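You operate a simulated robot arm through the tools that you are given. There is no shell and no other tool. Be economical: measure what you need, move in short steps, check, and stop when the job is done.

You run a simulated robot arm. Do the job below in one go: nothing can be reset, and whatever is moved stays where it is left.

TASK
Free the gate bolt: scrub the rust off its bar, grease it and slide it shut.
Fine: wire brush first, then the yellow grease brush; each goes back in its holder. A coat counts when it lies all over at full strength: go over it till it gets no stronger. What is to be rubbed or washed off counts as gone when no trace of it is left.
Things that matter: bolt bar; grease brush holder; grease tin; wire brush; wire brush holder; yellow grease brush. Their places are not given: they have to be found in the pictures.

It is judged by the outcome, as a careful person would: the job done as asked, and still so three seconds after it is handed in. It fails if anything else is knocked over, pushed out of place, dropped, spilled or broken.

THE ROBOT
A 5-joint arm with a two-finger parallel gripper, fixed in place. Base frame: the origin is at the foot of the arm, x ahead of it, y to its left, z up; the work surface is at about z = 0. Units: m, rad, N and s.
With the tool pointing down near the work surface it reaches from about 0.26 to 0.6 m from the base axis. Its first joint turns from -1.152 to 1.152 rad. The tool tilts only in the upright plane through the base axis and itself; it spins freely about its own axis. Payload 1.57 kg.
The tool frame sits at the grasp point between the pads (the TCP): z along the fingers, y along the line on which they close. The tips reach 0.03 m beyond it. Largest opening 0.08 m; finger width 0.017, thickness 0.012; the body of the gripper, 0.04 by 0.082 m, starts 0.08 m behind the TCP.
Orientation is that of the tool frame in the base frame, as a unit quaternion [x, y, z, w]. With the fingers straight down and closing along the base's y, the tool's x points along the base's -x, its y along +y and its z along -z.

THE INTERFACE
- The arm moves only by the tool arm_command. Its argument "steps" is a list of rows, each a list of 7 numbers: the shift along the tool's x, y, z in units of 400 mm (1.0 is 400 mm), then the turn, a rotation vector about the tool's x, y, z in units of 60 degrees (1.0 is 60 degrees), then the finger opening in m, from 0 to 0.08. In form: [[x, y, z, ax, ay, az, grip], ...]. A call has 1 to 20 rows; each row is the pose to reach, as a shift and turn from the pose commanded when the call began, along the tool's axes at that moment. A call with a number of a shift or a turn outside -1 to 1 is refused whole. Each row takes 0.2 s and may step no farther than 0.05 m and 0.15 rad from the row before; otherwise, or with a gripper value out of range, the whole call is refused. Where a pose cannot be reached the arm comes as near as it can. A force on the tool above 60 N (or 10 N above the force at the start of the call, whichever is more), or a blocked arm, ends the call early, and 0.2 s more pass. The fingers move at their own pace (about 0.153 m/s each) and stop on an object; they squeeze with about 25 N. The grip force told is the motor's: it shows also when the fingers shut on nothing. Time passes only in rows, and 0.2 s behind the last, so rows that repeat a pose let the fingers close. The reply holds the time, the measured pose of the TCP, the force on the tool along the base axes, the opening and the grip force, in the units named above and with some noise, with the torque about the TCP (base axes, N m) and any sound that the robot's microphone picked up, and new pictures: "views" is both (left out), scene, wrist or none.
- Cameras (640 x 400 px; columns grow to the right, rows downward): "scene" is fixed at [0.0576, 0.4119, 0.5346]; the picture's right is [-0.50, -0.86, 0.00], its down [-0.39, 0.23, -0.89] and it looks along [0.77, -0.45, -0.45] (base axes); focal length 306 px, centre (320, 200). "wrist" rides on the gripper at [0.072, -0.007, -0.122] in the tool frame; the picture's right is [0.09, 1.00, 0.00], its down [-0.84, 0.08, -0.54] and it looks along [-0.54, 0.05, 0.84] (tool axes); focal length 238 px, centre (320, 200).
- locate(camera, pixels): for up to 12 pixels [column, row] of the newest picture of that camera ("zoom" is the newest enlarged one), the place [x, y, z] in the base frame of the surface seen there, good to about 0.002 m. It takes no simulated time.
- enlarge(camera, box): a new picture of the part [left, top, right, bottom] of that camera's present view, enlarged. It takes no simulated time.
- close_job(): hands the job in; it is judged then, once.

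Keep the steps short. Do not move on a guess: measure, check each grasp and each placing, and mend mistakes. In all there are 80 turns and 200 pictures (those below and enlarged ones count). Leave the gripper open and the arm clear of the work at the hand-in unless told otherwise, and finish with a single line.

The tools are called after "Emit:" by a JSON object that holds its "api" and its "payload". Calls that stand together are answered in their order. arm_command: Moves the arm, as the interface text tells. Its arguments: {"type":"object","properties":{"steps":{"type":"array","items":{"type":"array","items":{"type":"number"}}},"views":{"type":"string","enum":["both","scene","wrist","none"]}},"required":["steps"]} The other tools are called the same way: locate (camera, pixels) gives the place of the surface under pixels of a picture; enlarge (camera, box) takes an enlarged picture of a part of a camera's view; close_job () hands the job in.

At the start:

```text
t: 0.0
tool_pos: [0.3422, 0.2128, 0.3932]
ee_rot: [-0.001, 1.0, 0.0, 0.0]
force: [0.5, 0.1, -0.5]
ft_torque: [-0.05, 0.0, 0.02]
grip_width: 0.08
finger_force: 0.1
```

scene: 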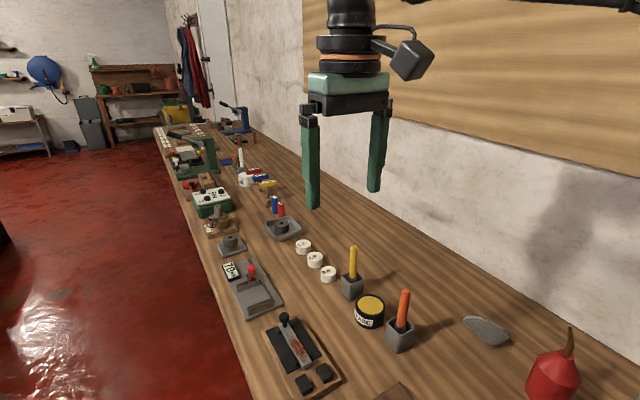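
wrist: 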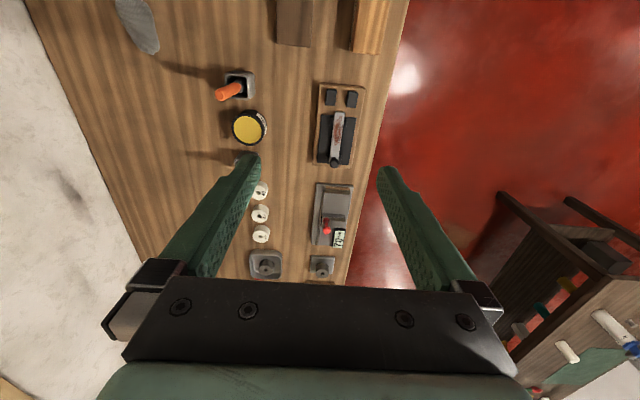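

I see the bolt near scene (298,355), the grease tin (370,310), a yellow brush (352,270) and an orange-handled one (400,320). I'll enlarge these to measure.

Emit:
{"api": "enlarge", "payload": {"camera": "scene", "box": [240, 230, 440, 400]}}

Emit:
{"api": "enlarge", "payload": {"camera": "wrist", "box": [200, 50, 400, 200]}}

```text
2.35 times, centred on (340, 315) of scene
```

zoom: 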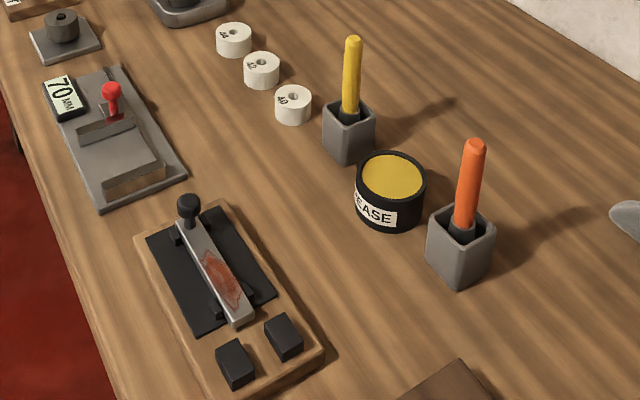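

```text
2.67 times, centred on (300, 125) of wrist
```

zoom: 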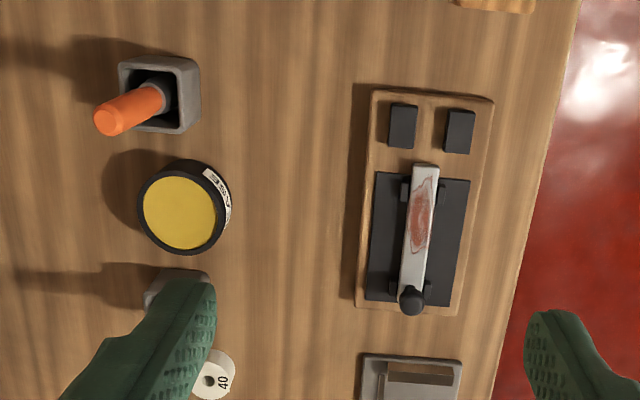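

Zoom shows orange brush holder, tin, bolt. I measure the key points on both views.

Emit:
{"api": "locate", "payload": {"camera": "zoom", "pixels": [[412, 298], [426, 168], [420, 215], [402, 125], [460, 130], [180, 212], [111, 120], [155, 92], [190, 62], [375, 95], [490, 100], [450, 308]]}}

Emit:
{"api": "locate", "payload": {"camera": "scene", "pixels": [[353, 248], [352, 265], [343, 276], [404, 294], [401, 312], [399, 340], [369, 305], [284, 317], [296, 338], [315, 364], [352, 290], [388, 322]]}}

```text
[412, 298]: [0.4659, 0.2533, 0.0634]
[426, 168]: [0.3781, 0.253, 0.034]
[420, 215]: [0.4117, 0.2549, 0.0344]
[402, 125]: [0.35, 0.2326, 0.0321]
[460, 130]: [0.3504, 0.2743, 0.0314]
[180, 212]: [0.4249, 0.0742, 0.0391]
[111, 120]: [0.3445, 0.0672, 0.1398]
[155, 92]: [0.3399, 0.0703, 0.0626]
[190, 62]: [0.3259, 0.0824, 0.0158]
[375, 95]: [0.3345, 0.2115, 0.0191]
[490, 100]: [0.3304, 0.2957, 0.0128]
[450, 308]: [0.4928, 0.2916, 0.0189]
```

```text
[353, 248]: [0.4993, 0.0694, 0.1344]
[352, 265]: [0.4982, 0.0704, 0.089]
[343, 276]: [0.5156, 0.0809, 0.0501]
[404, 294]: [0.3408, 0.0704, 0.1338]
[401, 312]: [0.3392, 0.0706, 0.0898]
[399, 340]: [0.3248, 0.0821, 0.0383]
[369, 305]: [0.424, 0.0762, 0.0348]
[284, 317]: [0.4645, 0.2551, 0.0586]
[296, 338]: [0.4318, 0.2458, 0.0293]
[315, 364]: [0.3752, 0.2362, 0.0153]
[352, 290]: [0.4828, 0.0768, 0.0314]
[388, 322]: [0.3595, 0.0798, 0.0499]
```

The orange brush stands upright at about (0.345, 0.066), top z 0.14. I move above it at z 0.25 and look.

Emit:
{"api": "arm_command", "payload": {"steps": [[0, -0.0735, 0.0715, 0, 0, 0, 0.08], [-0.002, -0.147, 0.143, 0, 0, 0, 0.08], [-0.004, -0.22, 0.215, 0, 0, 0, 0.08], [-0.006, -0.294, 0.286, 0, 0, 0, 0.08], [-0.007, -0.367, 0.357, 0, 0, 0, 0.08], [-0.007, -0.367, 0.357, 0, 0, 0, 0.08]]}}

```text
t: 1.4
tool_pos: [0.3435, 0.0649, 0.2506]
ee_rot: [-0.001, 1.0, 0.0, 0.0]
force: [0.1, 0.1, -0.6]
ft_torque: [0.04, -0.01, -0.02]
grip_width: 0.0801
finger_force: 0.0
```

scene: 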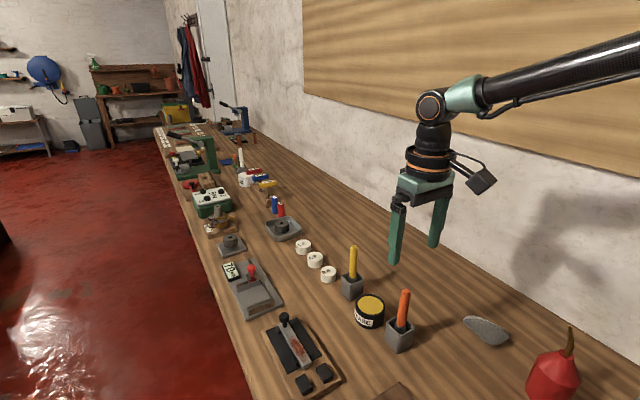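
wrist: 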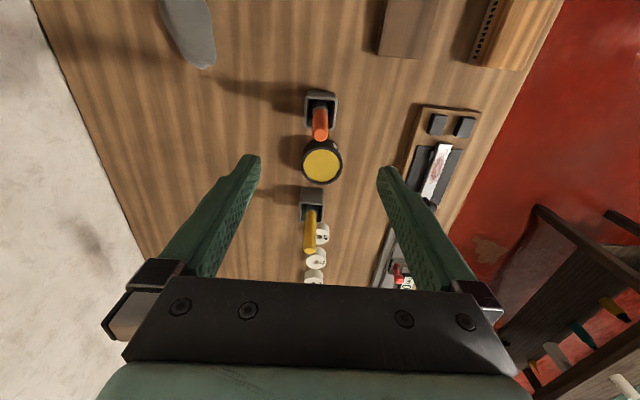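

I see the orange handle end at wrist (320,137), centred between the fingers. I measure its top in both views.

Emit:
{"api": "enlarge", "payload": {"camera": "wrist", "box": [280, 80, 360, 130]}}

Emit:
{"api": "locate", "payload": {"camera": "wrist", "pixels": [[320, 136], [313, 136], [327, 136], [320, 112], [310, 93], [335, 96], [307, 127], [310, 250], [311, 225]]}}

Emit:
{"api": "enlarge", "payload": {"camera": "scene", "box": [330, 230, 430, 360]}}

```text
8.00 times, centred on (320, 105) of wrist
```

zoom: 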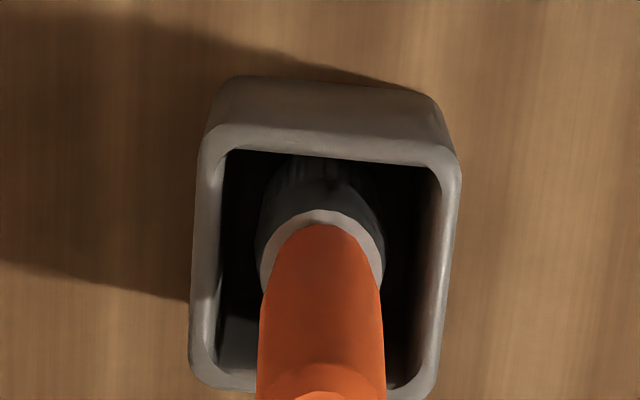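

```text
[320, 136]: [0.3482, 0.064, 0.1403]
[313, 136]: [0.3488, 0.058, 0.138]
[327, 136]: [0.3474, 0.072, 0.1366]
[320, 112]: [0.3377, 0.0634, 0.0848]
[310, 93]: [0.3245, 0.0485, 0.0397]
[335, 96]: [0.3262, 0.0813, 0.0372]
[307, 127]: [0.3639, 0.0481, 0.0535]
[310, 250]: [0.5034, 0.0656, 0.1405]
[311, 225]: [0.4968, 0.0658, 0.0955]
```

```text
3.08 times, centred on (380, 295) of scene
```

zoom: 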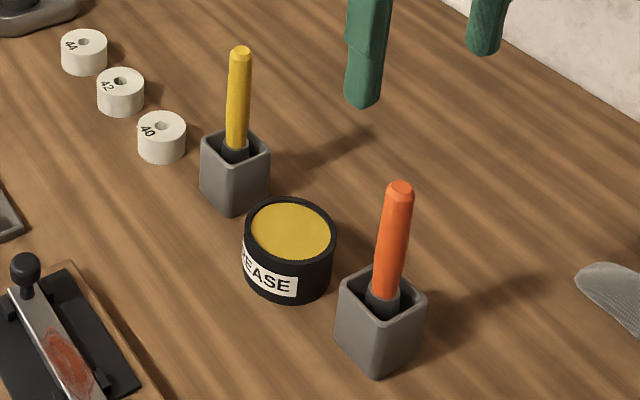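

The handle centre is about (0.346, 0.0645), 0.014 wide. I descend to z 0.108 and close.

Emit:
{"api": "arm_command", "payload": {"steps": [[-0.0055, 0, 0.09, 0, 0, 0, 0.06], [-0.0055, 0, 0.18, 0, 0, 0, 0.06], [-0.0055, 0, 0.27, 0, 0, 0, 0.06], [-0.0055, 0, 0.355, 0, 0, 0, 0.06], [-0.0055, 0, 0.355, 0, 0, 0, 0.06], [-0.0055, 0, 0.355, 0, 0, 0, 0.0], [-0.0055, 0, 0.355, 0, 0, 0, 0.0], [-0.0055, 0, 0.355, 0, 0, 0, 0.0]]}}

```text
t: 3.2
tool_pos: [0.3461, 0.0665, 0.1072]
ee_rot: [0.0, 1.0, 0.001, 0.0]
force: [-0.6, 0.5, 0.0]
ft_torque: [-0.01, 0.01, 0.01]
grip_width: 0.0162
finger_force: 24.8
```

scene: 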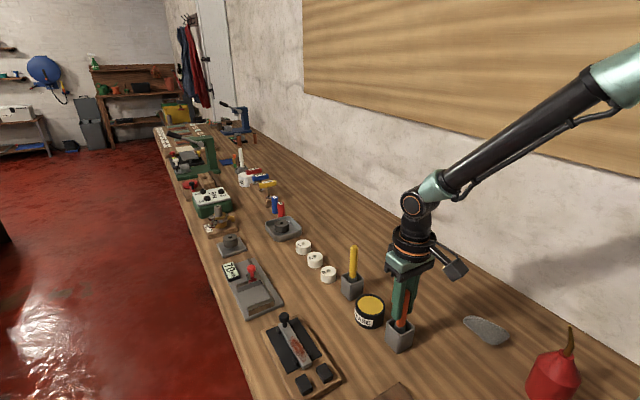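
wrist: 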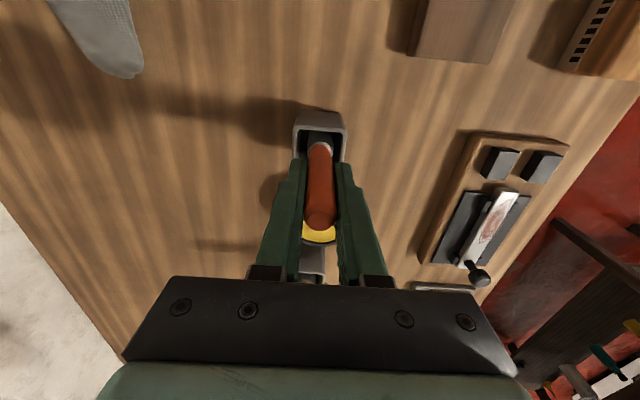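

The grip holds at 0.016 m, 25 N. I lift straight up 0.15 m.

Emit:
{"api": "arm_command", "payload": {"steps": [[0, 0, -0.06, 0, 0, 0, 0.0], [0, 0, -0.15, 0, 0, 0, 0.0], [0, 0, -0.25, 0, 0, 0, 0.0], [0, 0, -0.36, 0, 0, 0, 0.0], [0, 0, -0.36, 0, 0, 0, 0.0]]}}

Emit:
{"api": "enlarge", "payload": {"camera": "scene", "box": [340, 200, 460, 350]}}

```text
t: 4.4
tool_pos: [0.3482, 0.0667, 0.2564]
ee_rot: [0.001, 1.0, 0.0, 0.0]
force: [-0.2, 0.4, -0.6]
ft_torque: [0.01, -0.01, 0.0]
grip_width: 0.0163
finger_force: 25.1
```

scene: 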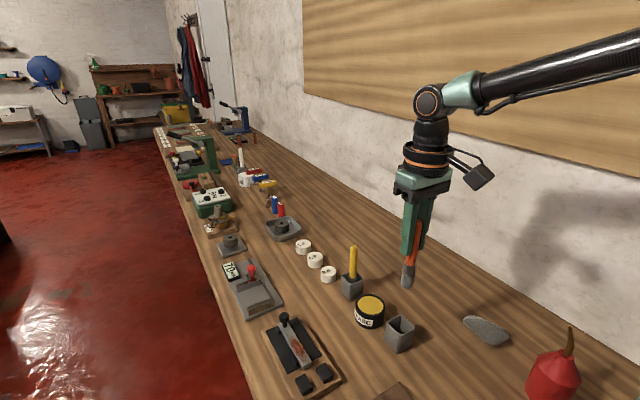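
wrist: 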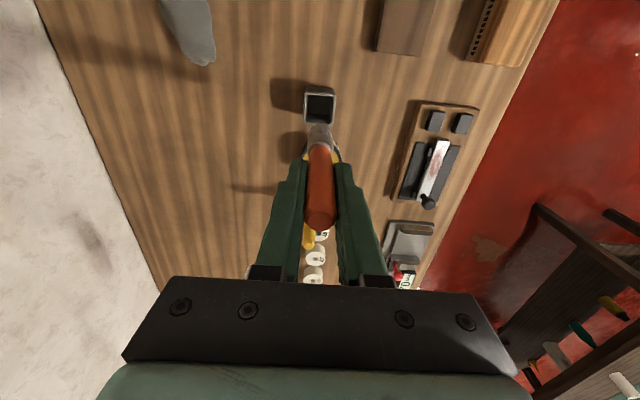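

```text
2.67 times, centred on (400, 275) of scene
```

zoom: 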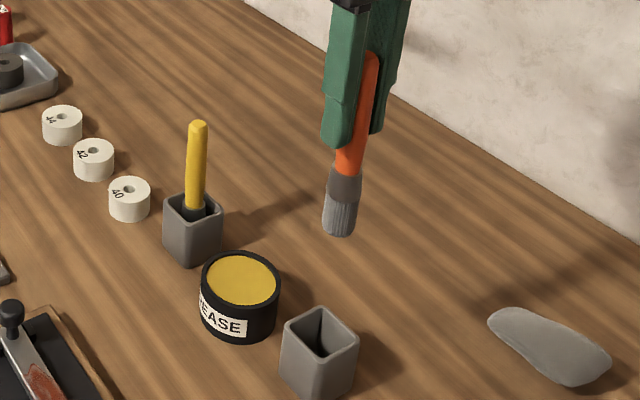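

It is a wire-coloured brush, looking a bit tilted. I measure the tip and ferrule.

Emit:
{"api": "locate", "payload": {"camera": "zoom", "pixels": [[339, 230], [328, 232], [350, 232], [343, 190], [350, 160], [372, 60], [320, 312], [318, 345], [284, 346], [357, 345], [318, 398], [345, 210]]}}

Emit:
{"api": "locate", "payload": {"camera": "wrist", "pixels": [[319, 126], [311, 127], [329, 127], [320, 220], [320, 107]]}}

Emit:
{"api": "enlarge", "payload": {"camera": "wrist", "box": [270, 80, 370, 240]}}

```text
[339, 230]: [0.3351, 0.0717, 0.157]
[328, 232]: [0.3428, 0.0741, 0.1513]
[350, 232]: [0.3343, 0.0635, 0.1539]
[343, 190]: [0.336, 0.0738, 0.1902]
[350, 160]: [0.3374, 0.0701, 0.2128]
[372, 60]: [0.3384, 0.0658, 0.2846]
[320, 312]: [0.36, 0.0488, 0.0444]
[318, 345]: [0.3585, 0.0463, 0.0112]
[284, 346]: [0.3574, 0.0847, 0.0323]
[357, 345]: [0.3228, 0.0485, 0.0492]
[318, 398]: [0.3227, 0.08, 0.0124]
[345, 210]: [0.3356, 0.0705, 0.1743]
```

```text
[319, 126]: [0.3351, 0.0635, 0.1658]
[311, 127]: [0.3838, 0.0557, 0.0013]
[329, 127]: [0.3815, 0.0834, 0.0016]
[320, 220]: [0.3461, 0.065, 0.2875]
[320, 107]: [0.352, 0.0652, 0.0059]
```

```text
2.50 times, centred on (320, 160) of wrist
```

zoom: 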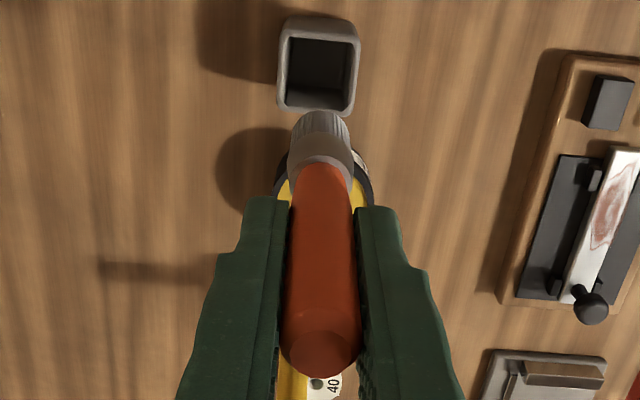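

The brush hangs nearly vertical with its tip about 0.104 m below the TCP. Now I look closely at the bolt.

Emit:
{"api": "enlarge", "payload": {"camera": "scene", "box": [260, 308, 345, 400]}}

```text
4.35 times, centred on (302, 354) of scene
```

zoom: 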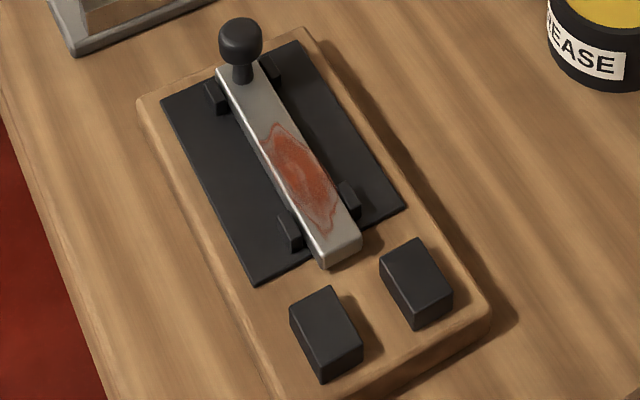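

Emit:
{"api": "locate", "payload": {"camera": "zoom", "pixels": [[274, 130], [330, 230], [298, 180], [340, 245], [357, 238], [322, 260], [350, 200], [292, 232], [218, 75], [240, 95], [345, 190], [272, 70]]}}

Emit:
{"api": "locate", "payload": {"camera": "scene", "pixels": [[284, 316], [284, 322], [322, 370], [303, 377]]}}

```text
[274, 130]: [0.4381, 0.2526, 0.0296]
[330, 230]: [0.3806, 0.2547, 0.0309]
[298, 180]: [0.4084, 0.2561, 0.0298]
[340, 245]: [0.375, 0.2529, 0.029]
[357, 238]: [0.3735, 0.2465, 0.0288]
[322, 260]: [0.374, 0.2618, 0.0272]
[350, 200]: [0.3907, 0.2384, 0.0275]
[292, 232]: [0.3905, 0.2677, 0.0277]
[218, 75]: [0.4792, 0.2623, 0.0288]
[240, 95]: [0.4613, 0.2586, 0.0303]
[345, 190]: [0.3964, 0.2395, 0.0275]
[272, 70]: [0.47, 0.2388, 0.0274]
```

```text
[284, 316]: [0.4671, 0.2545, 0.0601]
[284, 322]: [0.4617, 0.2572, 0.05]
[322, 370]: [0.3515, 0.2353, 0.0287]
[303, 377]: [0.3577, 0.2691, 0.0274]
```

The bar runs x 0.374–0.479 at y 0.254, top z 0.030; lugs lie lower, and the knob is at x 0.468. I carry the brush over the bar's middle, tip a few cm above it.

Emit:
{"api": "arm_command", "payload": {"steps": [[-0.031, 0.0936, 0, 0, 0, 0, 0], [-0.062, 0.187, 0, 0, 0, 0, 0], [-0.093, 0.281, 0, 0, 0, 0, 0], [-0.124, 0.374, 0, 0, 0, 0, 0], [-0.155, 0.468, 0, 0, 0, 0, 0], [-0.155, 0.468, 0.1, 0, 0, 0, 0], [-0.155, 0.468, 0.24, 0, 0, 0, 0], [-0.155, 0.468, 0.24, 0, 0, 0, 0]]}}

Emit:
{"api": "enlarge", "payload": {"camera": "scene", "box": [240, 260, 360, 400]}}

```text
refused: row 7 steps farther than a row can; nothing moved
```

```text
2.86 times, centred on (300, 330) of scene
```

zoom: 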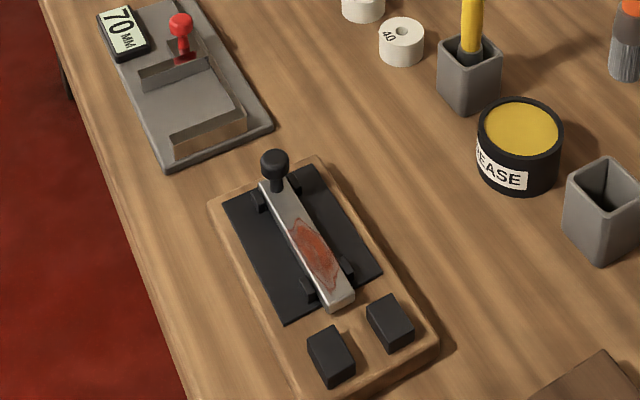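

One row was too long (0.056 m), so I split it and resend.

Emit:
{"api": "arm_command", "payload": {"steps": [[-0.031, 0.0936, 0, 0, 0, 0, 0], [-0.062, 0.187, 0, 0, 0, 0, 0], [-0.093, 0.281, 0, 0, 0, 0, 0], [-0.124, 0.374, 0, 0, 0, 0, 0], [-0.155, 0.468, 0, 0, 0, 0, 0], [-0.155, 0.468, 0.08, 0, 0, 0, 0], [-0.155, 0.468, 0.16, 0, 0, 0, 0], [-0.155, 0.468, 0.24, 0, 0, 0, 0], [-0.155, 0.468, 0.24, 0, 0, 0, 0]]}}

Emit:
{"api": "enlarge", "payload": {"camera": "scene", "box": [240, 260, 360, 400]}}

```text
t: 6.4
tool_pos: [0.4097, 0.2544, 0.1556]
ee_rot: [0.001, 1.0, 0.0, 0.0]
force: [-0.5, -0.1, -0.6]
ft_torque: [0.02, -0.01, 0.01]
grip_width: 0.0165
finger_force: 24.4
```

scene: 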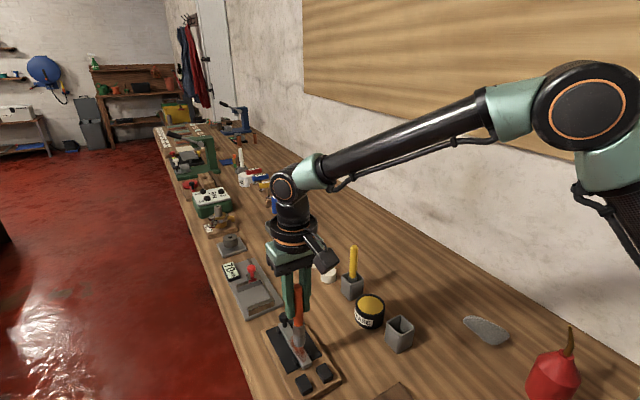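
wrist: 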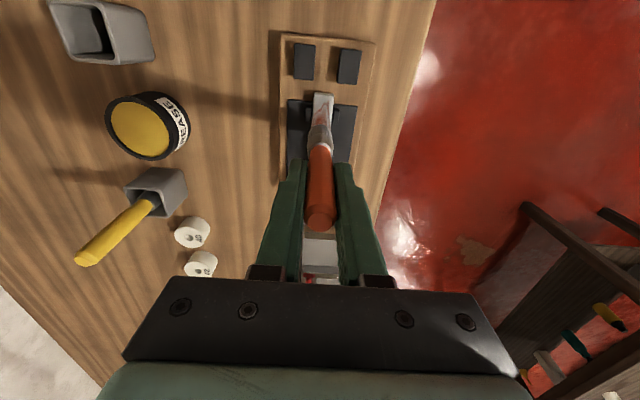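

```text
2.86 times, centred on (300, 330) of scene
```

zoom: 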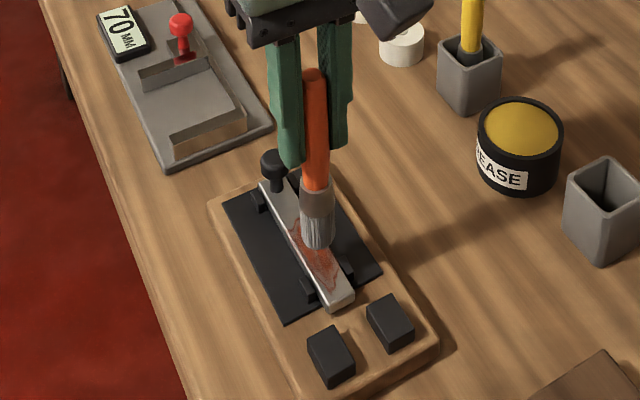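

The tip is about 2 cm above the rust. I lower slowly and read the force.

Emit:
{"api": "arm_command", "payload": {"steps": [[0, 0, 0.025, 0, 0, 0, 0], [0, 0, 0.04, 0, 0, 0, 0], [0, 0, 0.048, 0, 0, 0, 0], [0, 0, 0.052, 0, 0, 0, 0], [0, 0, 0.054, 0, 0, 0, 0], [0, 0, 0.054, 0, 0, 0, 0]], "views": "none"}}

Emit:
{"api": "enlarge", "payload": {"camera": "scene", "box": [260, 290, 350, 390]}}

Emit:
{"api": "enlarge", "payload": {"camera": "wrist", "box": [270, 20, 390, 200]}}

```text
t: 7.8
tool_pos: [0.4096, 0.2534, 0.1352]
ee_rot: [0.0, 1.0, 0.001, 0.001]
force: [-6.1, 0.9, 17.1]
ft_torque: [0.03, 0.57, 0.05]
grip_width: 0.0164
finger_force: 24.2
```

```text
4.00 times, centred on (305, 340) of scene
```

zoom: 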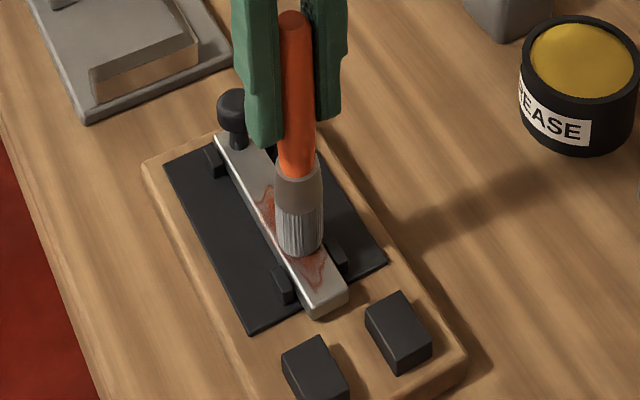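

```text
2.22 times, centred on (330, 110) of wrist
```

zoom: 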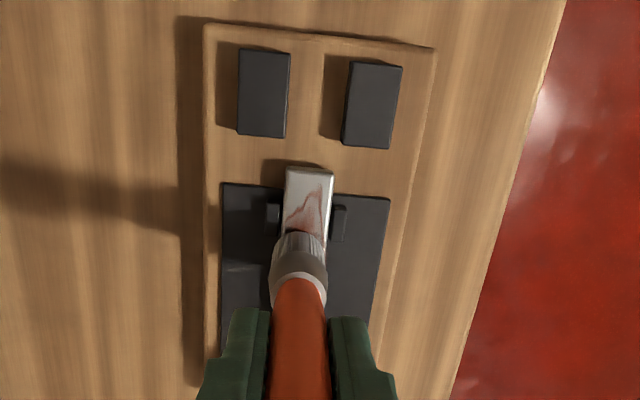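

Contact at 17 N. I stroke along the bar between x 0.377 and 0.438 with slight side shifts.

Emit:
{"api": "arm_command", "payload": {"steps": [[0.03, 0.005, -0.001, 0, 0, 0, 0], [0.06, 0.005, -0.001, 0, 0, 0, 0], [0.08, 0.005, -0.001, 0, 0, 0, 0], [0.05, 0.005, -0.001, 0, 0, 0, 0], [0.02, 0.005, -0.001, 0, 0, 0, 0], [-0.01, 0.005, -0.001, 0, 0, 0, 0], [-0.04, 0.005, -0.001, 0, 0, 0, 0], [-0.07, 0.005, -0.001, 0, 0, 0, 0], [-0.07, 0.013, -0.001, 0, 0, 0, 0], [-0.04, 0.013, -0.001, 0, 0, 0, 0], [-0.01, 0.013, -0.001, 0, 0, 0, 0], [0.02, 0.013, -0.001, 0, 0, 0, 0], [0.05, 0.013, -0.001, 0, 0, 0, 0], [0.08, 0.013, -0.001, 0, 0, 0, 0], [0.08, -0.005, -0.001, 0, 0, 0, 0], [0.05, -0.005, -0.001, 0, 0, 0, 0], [0.02, -0.005, -0.001, 0, 0, 0, 0], [-0.01, -0.005, -0.001, 0, 0, 0, 0], [-0.04, -0.005, -0.001, 0, 0, 0, 0], [-0.07, -0.005, -0.001, 0, 0, 0, 0]], "views": "none"}}

Emit:
{"api": "enlarge", "payload": {"camera": "scene", "box": [260, 290, 350, 390]}}

Emit:
{"api": "enlarge", "payload": {"camera": "wrist", "box": [270, 20, 390, 200]}}

```text
t: 12.0
tool_pos: [0.4372, 0.2529, 0.1362]
ee_rot: [-0.001, 1.0, 0.0, 0.001]
force: [-0.2, 0.2, -0.3]
ft_torque: [0.04, 0.0, -0.01]
grip_width: 0.0164
finger_force: 25.8
```

```text
4.00 times, centred on (305, 340) of scene
```

zoom: 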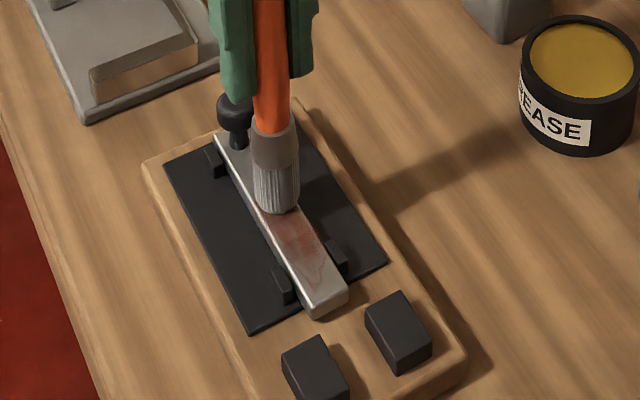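

```text
2.22 times, centred on (330, 110) of wrist
```

zoom: 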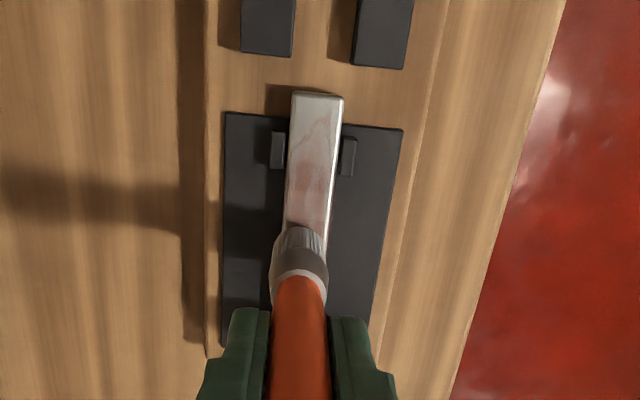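

The rust faded much, but contact force is now near zero. I press 2 mm lower and repeat the strokes.

Emit:
{"api": "arm_command", "payload": {"steps": [[0, 0.005, 0.004, 0, 0, 0, 0], [0.03, 0.005, 0.005, 0, 0, 0, 0], [0.06, 0.005, 0.005, 0, 0, 0, 0], [0.09, 0.005, 0.005, 0, 0, 0, 0], [0.12, 0.005, 0.005, 0, 0, 0, 0], [0.15, 0.005, 0.005, 0, 0, 0, 0], [0.15, 0.017, 0.005, 0, 0, 0, 0], [0.12, 0.017, 0.005, 0, 0, 0, 0], [0.09, 0.017, 0.005, 0, 0, 0, 0], [0.06, 0.017, 0.005, 0, 0, 0, 0], [0.03, 0.017, 0.005, 0, 0, 0, 0], [0.0, 0.017, 0.005, 0, 0, 0, 0], [0.0, 0.01, 0.005, 0, 0, 0, 0], [0.03, 0.01, 0.005, 0, 0, 0, 0], [0.06, 0.01, 0.005, 0, 0, 0, 0], [0.09, 0.01, 0.005, 0, 0, 0, 0], [0.12, 0.01, 0.005, 0, 0, 0, 0], [0.15, 0.01, 0.005, 0, 0, 0, 0], [0.12, 0.01, 0.005, 0, 0, 0, 0], [0.09, 0.01, 0.005, 0, 0, 0, 0]], "views": "none"}}

Emit:
{"api": "enlarge", "payload": {"camera": "scene", "box": [260, 290, 350, 390]}}

```text
t: 16.2
tool_pos: [0.4018, 0.2556, 0.134]
ee_rot: [0.001, 1.0, 0.0, -0.001]
force: [-5.4, 1.3, 13.2]
ft_torque: [0.08, 0.46, 0.01]
grip_width: 0.0164
finger_force: 24.8
```

```text
4.00 times, centred on (305, 340) of scene
```

zoom: 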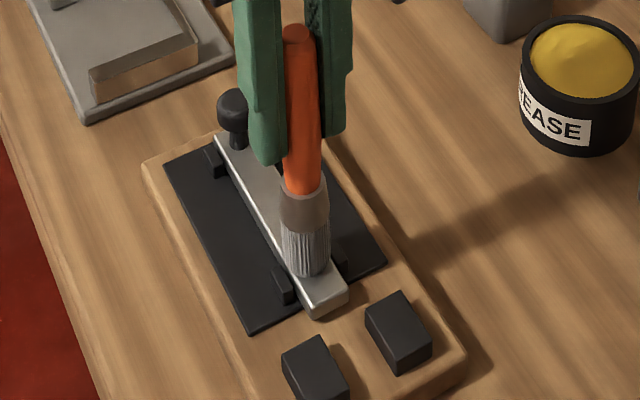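

It looks almost clean. One more full pass with both edges, then I lift 5 cm to check.

Emit:
{"api": "arm_command", "payload": {"steps": [[0.03, 0.003, 0, 0, 0, 0, 0], [0.06, 0.003, 0, 0, 0, 0, 0], [0.065, -0.012, 0, 0, 0, 0, 0], [0.03, -0.012, 0, 0, 0, 0, 0], [0.0, -0.012, 0, 0, 0, 0, 0], [-0.03, -0.012, 0, 0, 0, 0, 0], [-0.06, -0.012, 0, 0, 0, 0, 0], [-0.09, -0.012, 0, 0, 0, 0, 0], [-0.1, -0.004, 0, 0, 0, 0, 0], [-0.1, 0.008, 0, 0, 0, 0, 0], [-0.06, 0.008, 0, 0, 0, 0, 0], [-0.03, 0.008, 0, 0, 0, 0, 0], [0.0, 0.008, 0, 0, 0, 0, 0], [0.03, 0.008, 0, 0, 0, 0, 0], [0.065, 0.008, 0, 0, 0, 0, 0], [0.065, 0.008, -0.06, 0, 0, 0, 0], [0.065, 0.008, -0.15, 0, 0, 0, 0], [0.065, -0.1, -0.2, 0, 0, 0, 0], [0.065, -0.2, -0.23, 0, 0, 0, 0], [0.065, -0.2, -0.23, 0, 0, 0, 0]], "views": "wrist"}}

Emit:
{"api": "enlarge", "payload": {"camera": "scene", "box": [270, 310, 345, 380]}}

```text
t: 20.4
tool_pos: [0.3756, 0.1741, 0.2239]
ee_rot: [0.0, 1.0, 0.0, 0.0]
force: [0.4, 0.8, -0.5]
ft_torque: [0.03, 0.03, 0.01]
grip_width: 0.0164
finger_force: 25.0
```

wrist: 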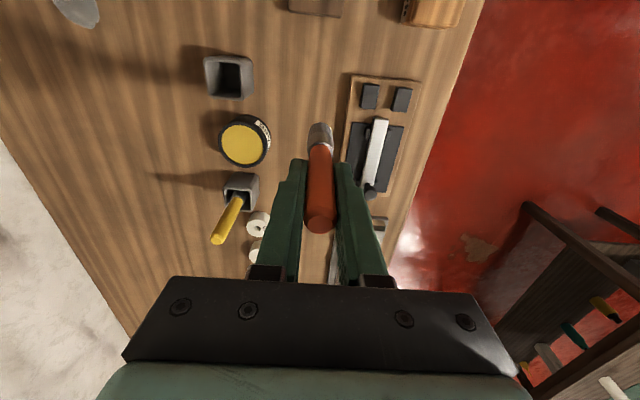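

```text
5.71 times, centred on (308, 345) of scene
```

zoom: 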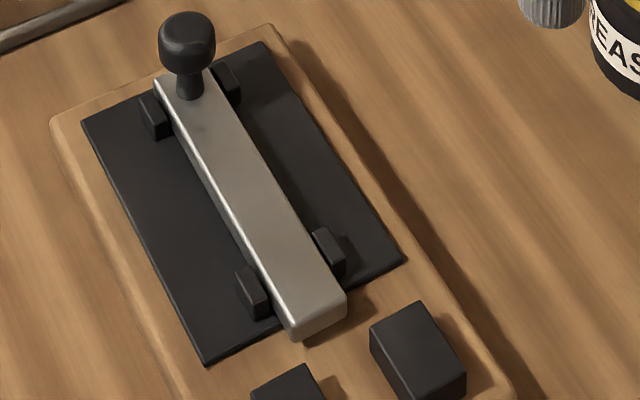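

The bar looks bare. I double check from the wrist view and measure the brush for its return.

Emit:
{"api": "enlarge", "payload": {"camera": "wrist", "box": [330, 100, 420, 210]}}

Emit:
{"api": "enlarge", "payload": {"camera": "scene", "box": [300, 200, 440, 360]}}

```text
3.64 times, centred on (375, 155) of wrist
```

zoom: 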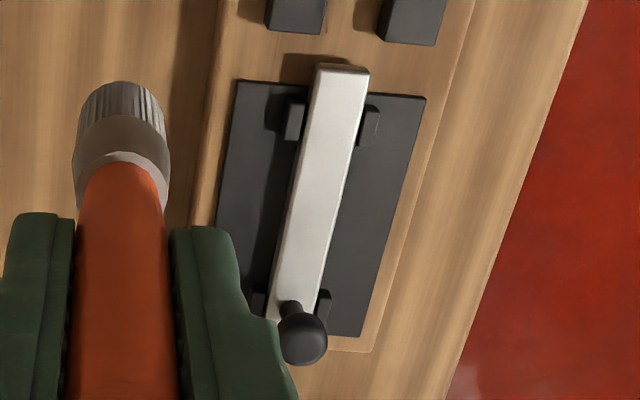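

```text
2.50 times, centred on (370, 280) of scene
```

zoom: 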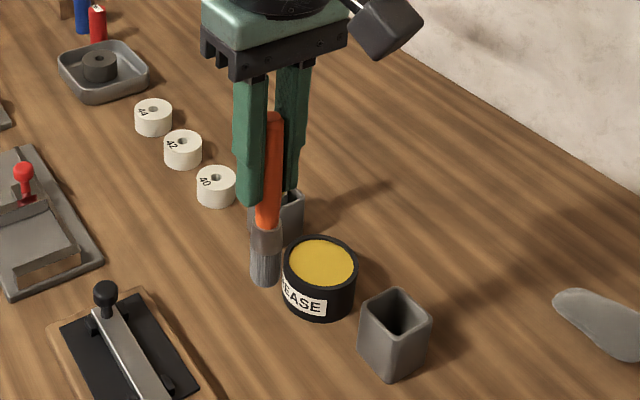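

The rust is gone. I measure brush tip and the handle for tilt.

Emit:
{"api": "locate", "payload": {"camera": "zoom", "pixels": [[264, 280], [264, 245], [267, 222], [275, 120], [395, 293], [359, 322], [430, 322], [397, 340]]}}

```text
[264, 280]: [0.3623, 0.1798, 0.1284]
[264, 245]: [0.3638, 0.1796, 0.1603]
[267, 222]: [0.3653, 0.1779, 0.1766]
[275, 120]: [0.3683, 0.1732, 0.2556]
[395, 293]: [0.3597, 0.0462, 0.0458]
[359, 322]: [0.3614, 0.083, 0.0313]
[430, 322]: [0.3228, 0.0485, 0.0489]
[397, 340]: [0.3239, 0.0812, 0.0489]
```

The tip sits 5 mm toward −x of the TCP; the holder centre is (0.342, 0.065). I go over it and lower until the tip is just inside.

Emit:
{"api": "arm_command", "payload": {"steps": [[0.01, -0.03, -0.05, 0, 0, 0, 0], [0.02, -0.09, -0.08, 0, 0, 0, 0], [0.04, -0.16, -0.08, 0, 0, 0, 0], [0.06, -0.23, -0.08, 0, 0, 0, 0], [0.0715, -0.27, -0.08, 0, 0, 0, 0], [0.0715, -0.27, 0.02, 0, 0, 0, 0], [0.0715, -0.27, 0.12, 0, 0, 0, 0], [0.0715, -0.27, 0.16, 0, 0, 0, 0], [0.0715, -0.27, 0.16, 0, 0, 0, 0]]}}

Emit:
{"api": "enlarge", "payload": {"camera": "scene", "box": [350, 260, 450, 380]}}

```text
t: 22.4
tool_pos: [0.3481, 0.0665, 0.1616]
ee_rot: [0.0, 1.0, 0.0, 0.0]
force: [-0.7, 0.3, -0.2]
ft_torque: [-0.01, 0.0, 0.01]
grip_width: 0.0164
finger_force: 24.7
```

scene: 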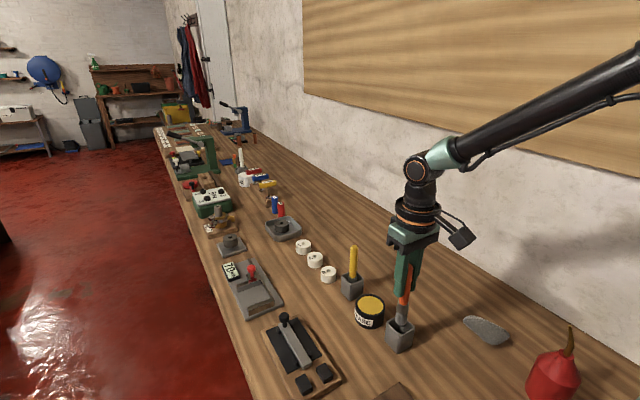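
wrist: 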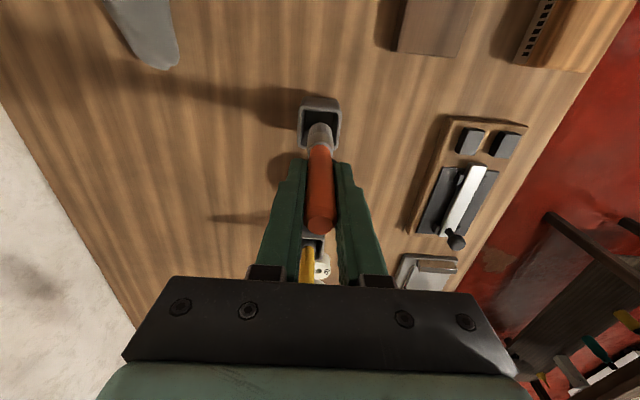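

```text
3.33 times, centred on (400, 320) of scene
```

zoom: 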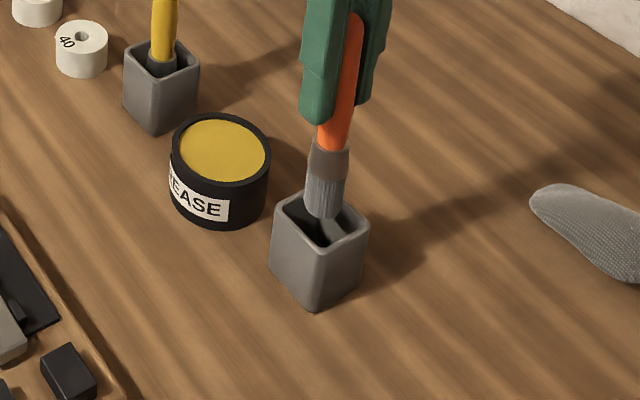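

The tip enters the holder mouth cleanly. I lower to z 0.108.

Emit:
{"api": "arm_command", "payload": {"steps": [[0.002, 0, 0.04, 0, 0, 0, 0], [0.002, 0, 0.08, 0, 0, 0, 0], [0.002, 0, 0.11, 0, 0, 0, 0], [0.002, 0, 0.128, 0, 0, 0, 0], [0.002, 0, 0.132, 0, 0, 0, 0], [0.002, 0, 0.132, 0, 0, 0, 0]], "views": "none"}}

Emit:
{"api": "enlarge", "payload": {"camera": "scene", "box": [350, 260, 450, 380]}}

```text
t: 23.8
tool_pos: [0.3475, 0.0679, 0.1092]
ee_rot: [0.0, 1.0, 0.0, 0.0]
force: [-0.2, 0.0, -0.3]
ft_torque: [0.01, 0.0, -0.01]
grip_width: 0.0162
finger_force: 25.0
```

```text
3.33 times, centred on (400, 320) of scene
```

zoom: 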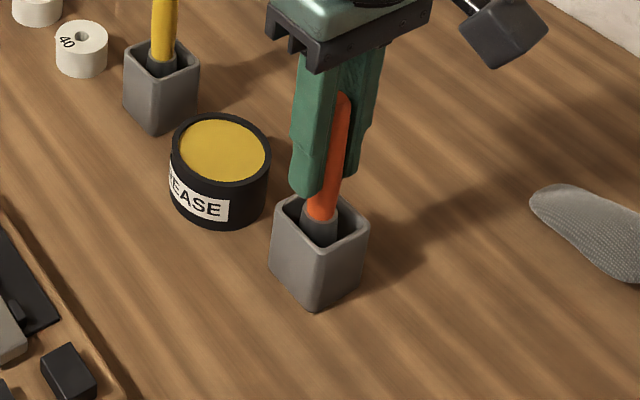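

No floor contact yet; I creep down a few mm.

Emit:
{"api": "arm_command", "payload": {"steps": [[0, 0, 0.003, 0, 0, 0, 0], [0, 0, 0.006, 0, 0, 0, 0], [0, 0, 0.009, 0, 0, 0, 0], [0, 0, 0.009, 0, 0, 0, 0]], "views": "none"}}

```text
t: 24.8
tool_pos: [0.3469, 0.0681, 0.1053]
ee_rot: [0.0, 1.0, 0.0, 0.001]
force: [-4.0, -1.7, 21.5]
ft_torque: [-0.21, 0.35, -0.03]
grip_width: 0.0163
finger_force: 25.3
```

Bottomed (21 N). I ease up 1.5 mm, open to 0.06, and rise straight up.

Emit:
{"api": "arm_command", "payload": {"steps": [[0, 0, -0.004, 0, 0, 0, 0], [0, 0, -0.004, 0, 0, 0, 0.05], [0, 0, -0.004, 0, 0, 0, 0.05], [0, 0, -0.004, 0, 0, 0, 0.05], [0, 0, -0.1, 0, 0, 0, 0.05], [0, 0, -0.2, 0, 0, 0, 0.06], [0, 0, -0.3, 0, 0, 0, 0.06], [0, 0, -0.38, 0, 0, 0, 0.06], [0, 0, -0.38, 0, 0, 0, 0.06]]}}

Emit:
{"api": "enlarge", "payload": {"camera": "scene", "box": [330, 230, 430, 360]}}

```text
t: 26.8
tool_pos: [0.3462, 0.0684, 0.2584]
ee_rot: [0.0, 1.0, 0.0, -0.001]
force: [-0.8, -0.3, -0.2]
ft_torque: [-0.02, 0.02, 0.03]
grip_width: 0.06
finger_force: 0.1
```

scene: 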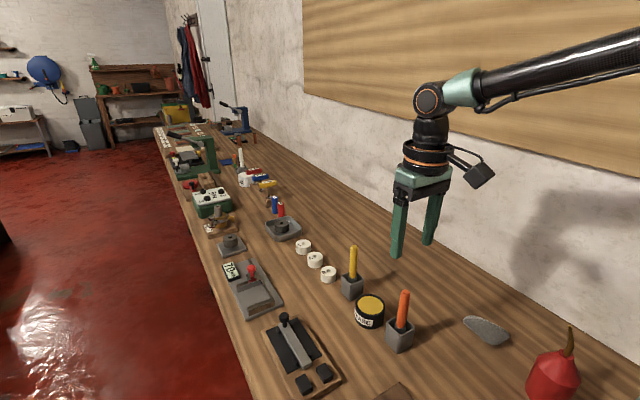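
wrist: 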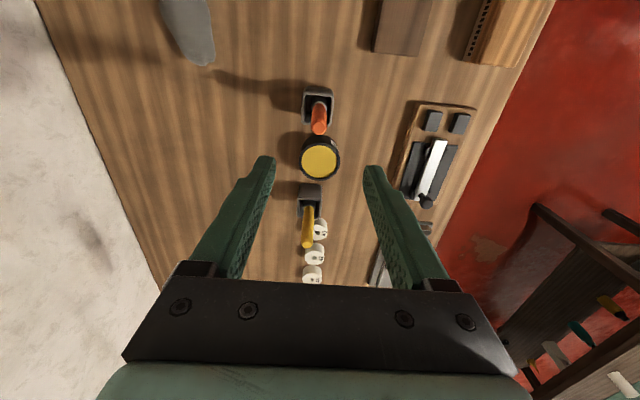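

```text
3.08 times, centred on (380, 295) of scene
```

zoom: 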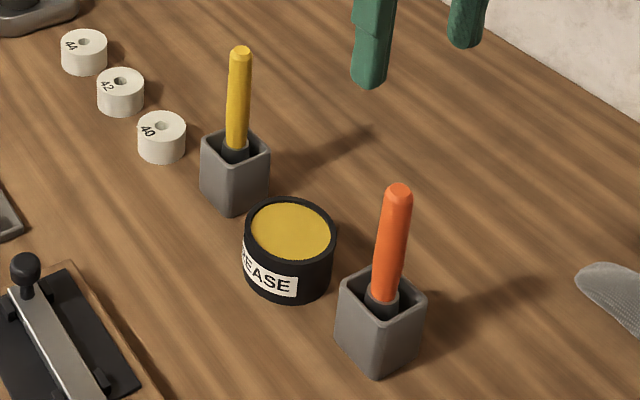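

The wire brush stands in its holder. Next I move over the yellow brush near (0.504, 0.065).

Emit:
{"api": "arm_command", "payload": {"steps": [[-0.1, -0.002, 0, 0, 0, 0, 0.06], [-0.2, -0.004, 0, 0, 0, 0, 0.06], [-0.3, -0.006, 0, 0, 0, 0, 0.06], [-0.395, -0.0075, 0, 0, 0, 0, 0.06], [-0.395, -0.0075, 0.05, 0, 0, 0, 0.06], [-0.395, -0.0075, 0.05, 0, 0, 0, 0.06]]}}

Emit:
{"api": "enlarge", "payload": {"camera": "wrist", "box": [270, 60, 370, 180]}}

Emit:
{"api": "locate", "payload": {"camera": "zoom", "pixels": [[320, 300]]}}

```text
t: 28.2
tool_pos: [0.5055, 0.0651, 0.2399]
ee_rot: [0.0, 1.0, 0.0, 0.0]
force: [0.3, 0.2, -0.4]
ft_torque: [0.0, 0.01, 0.01]
grip_width: 0.0598
finger_force: 0.0
```

scene: 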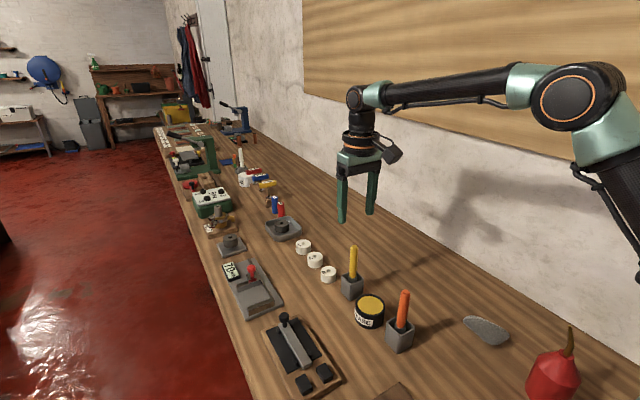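
wrist: 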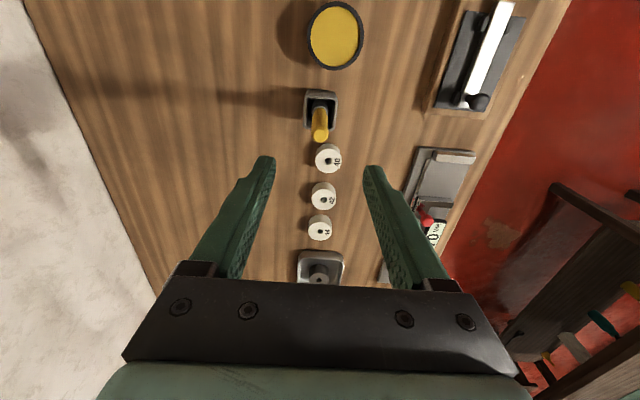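

```text
3.33 times, centred on (320, 120) of wrist
```

zoom: 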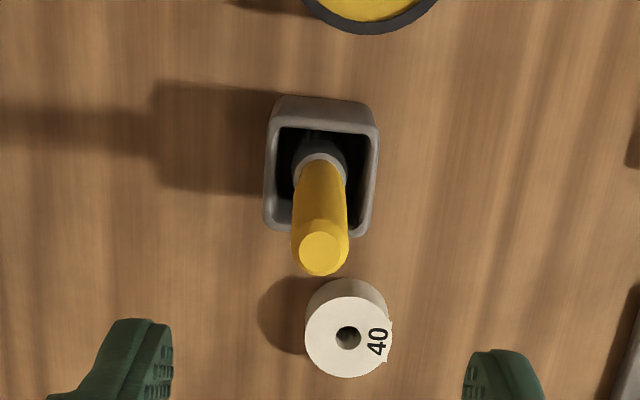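

```text
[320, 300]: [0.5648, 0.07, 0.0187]
```

Emit:
{"api": "locate", "payload": {"camera": "zoom", "pixels": [[320, 252], [294, 250], [347, 250], [319, 190], [275, 115], [375, 130], [265, 215], [360, 225]]}}

```text
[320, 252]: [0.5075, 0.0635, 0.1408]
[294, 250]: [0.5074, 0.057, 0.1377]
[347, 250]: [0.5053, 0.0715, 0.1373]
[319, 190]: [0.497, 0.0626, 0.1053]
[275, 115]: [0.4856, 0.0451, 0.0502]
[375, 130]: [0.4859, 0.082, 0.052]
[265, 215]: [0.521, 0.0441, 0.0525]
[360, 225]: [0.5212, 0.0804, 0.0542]
```

Handle centre (0.505, 0.064) lies under the TCP. I descend to z 0.108 and close.

Emit:
{"api": "arm_command", "payload": {"steps": [[0.001, -0.002, 0.1, 0, 0, 0, 0.06], [0.001, -0.002, 0.2, 0, 0, 0, 0.06], [0.001, -0.002, 0.28, 0, 0, 0, 0.06], [0.001, -0.002, 0.33, 0, 0, 0, 0.06], [0.001, -0.002, 0.33, 0, 0, 0, 0.06], [0.001, -0.002, 0.33, 0, 0, 0, 0.0], [0.001, -0.002, 0.33, 0, 0, 0, 0.0], [0.001, -0.002, 0.33, 0, 0, 0, 0.0], [0.001, -0.002, 0.27, 0, 0, 0, 0.0], [0.001, -0.002, 0.17, 0, 0, 0, 0.0], [0.001, -0.002, 0.07, 0, 0, 0, 0.0], [0.001, -0.002, -0.03, 0, 0, 0, 0.0], [0.001, -0.002, -0.03, 0, 0, 0, 0.0]]}}

Emit:
{"api": "enlarge", "payload": {"camera": "scene", "box": [310, 190, 430, 340]}}

```text
t: 31.0
tool_pos: [0.506, 0.063, 0.2482]
ee_rot: [-0.001, 1.0, 0.0, 0.0]
force: [0.1, -0.7, 0.4]
ft_torque: [0.01, 0.0, -0.01]
grip_width: 0.0164
finger_force: 24.8
```

scene: 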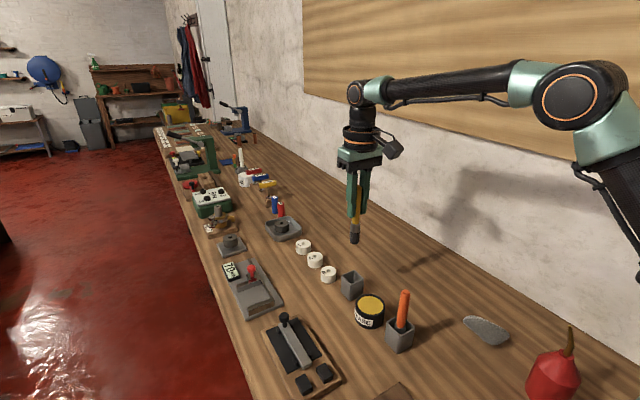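
wrist: 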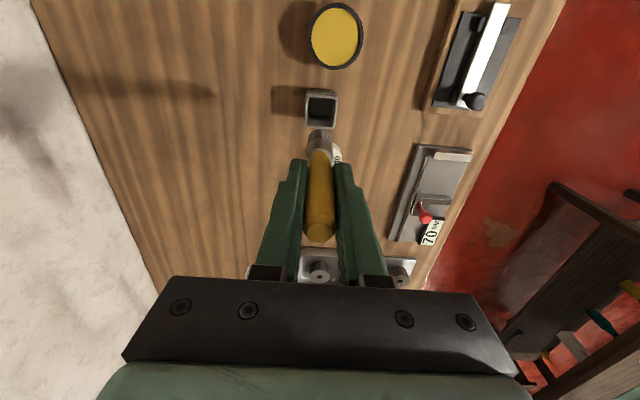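

```text
2.67 times, centred on (370, 265) of scene
```

zoom: 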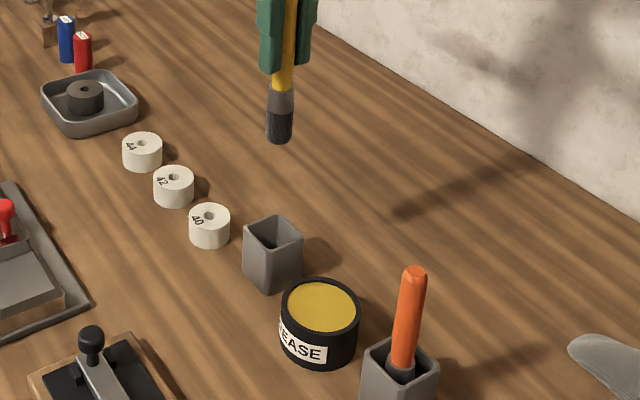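

Yellow brush is held. I measure its tip, the grease surface and the tin's rim.

Emit:
{"api": "locate", "payload": {"camera": "zoom", "pixels": [[278, 140], [279, 120], [284, 80], [321, 306], [300, 300], [340, 315], [321, 277], [321, 334], [282, 305], [359, 310]]}}

Emit:
{"api": "locate", "payload": {"camera": "wrist", "pixels": [[336, 36], [337, 4], [337, 68], [309, 36], [363, 36], [320, 132]]}}

```text
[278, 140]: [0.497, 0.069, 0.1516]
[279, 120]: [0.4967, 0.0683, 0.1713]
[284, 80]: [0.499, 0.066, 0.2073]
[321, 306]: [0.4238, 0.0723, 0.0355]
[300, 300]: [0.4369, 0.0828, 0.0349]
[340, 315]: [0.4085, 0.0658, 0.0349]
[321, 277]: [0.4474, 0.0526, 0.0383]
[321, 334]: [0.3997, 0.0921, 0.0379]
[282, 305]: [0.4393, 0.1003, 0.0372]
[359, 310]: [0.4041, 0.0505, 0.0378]
```

```text
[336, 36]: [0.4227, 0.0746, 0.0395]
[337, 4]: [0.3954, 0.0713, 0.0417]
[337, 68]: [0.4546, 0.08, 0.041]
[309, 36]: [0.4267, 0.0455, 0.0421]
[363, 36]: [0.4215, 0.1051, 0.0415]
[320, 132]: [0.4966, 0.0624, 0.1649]
```

The tin centre is (0.424, 0.075), grease at z 0.036. I move there and lower the tip just above the grease.

Emit:
{"api": "arm_command", "payload": {"steps": [[0.07, 0.01, 0, 0, 0, 0, 0], [0.14, 0.02, 0, 0, 0, 0, 0], [0.2, 0.03, 0, 0, 0, 0, 0], [0.2, 0.03, 0.1, 0, 0, 0, 0], [0.2, 0.03, 0.2, 0, 0, 0, 0], [0.2, 0.03, 0.25, 0, 0, 0, 0], [0.2, 0.03, 0.265, 0, 0, 0, 0], [0.2, 0.03, 0.275, 0, 0, 0, 0], [0.2, 0.03, 0.28, 0, 0, 0, 0], [0.2, 0.03, 0.28, 0, 0, 0, 0]], "views": "none"}}

Emit:
{"api": "enlarge", "payload": {"camera": "scene", "box": [320, 240, 420, 360]}}

```text
t: 33.2
tool_pos: [0.4229, 0.0755, 0.1365]
ee_rot: [0.001, 1.0, -0.001, 0.0]
force: [-0.6, 0.1, 0.6]
ft_torque: [-0.01, 0.02, -0.02]
grip_width: 0.0165
finger_force: 25.3
```

```text
3.33 times, centred on (370, 300) of scene
```

zoom: 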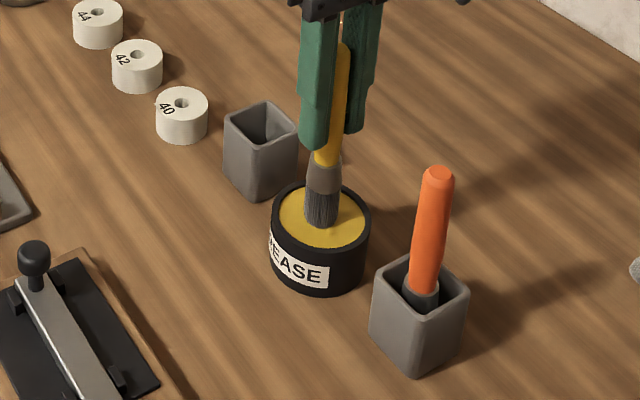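

The tip is in the grease, no force. I press 4 mm deeper, stir gently and lift to look.

Emit:
{"api": "arm_command", "payload": {"steps": [[0, 0, 0.006, 0, 0, 0, 0], [0.01, 0, 0.008, 0, 0, 0, 0], [-0.01, 0, 0.008, 0, 0, 0, 0], [-0.01, 0.01, 0.008, 0, 0, 0, 0], [0.01, -0.01, 0.008, 0, 0, 0, 0], [0, 0, 0.008, 0, 0, 0, 0], [0, 0, -0.06, 0, 0, 0, 0], [0, 0, -0.16, 0, 0, 0, 0], [0, 0, -0.2, 0, 0, 0, 0], [0, 0, -0.2, 0, 0, 0, 0]], "views": "none"}}

Emit:
{"api": "enlarge", "payload": {"camera": "scene", "box": [320, 200, 420, 340]}}

```text
t: 35.4
tool_pos: [0.4223, 0.0765, 0.2156]
ee_rot: [0.001, 1.0, 0.0, 0.0]
force: [-0.4, -0.3, -1.1]
ft_torque: [-0.01, -0.01, 0.0]
grip_width: 0.0168
finger_force: 25.1
```

```text
2.86 times, centred on (370, 270) of scene
```

zoom: 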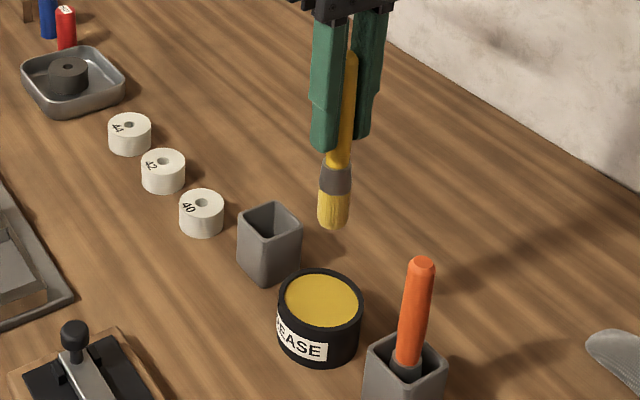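

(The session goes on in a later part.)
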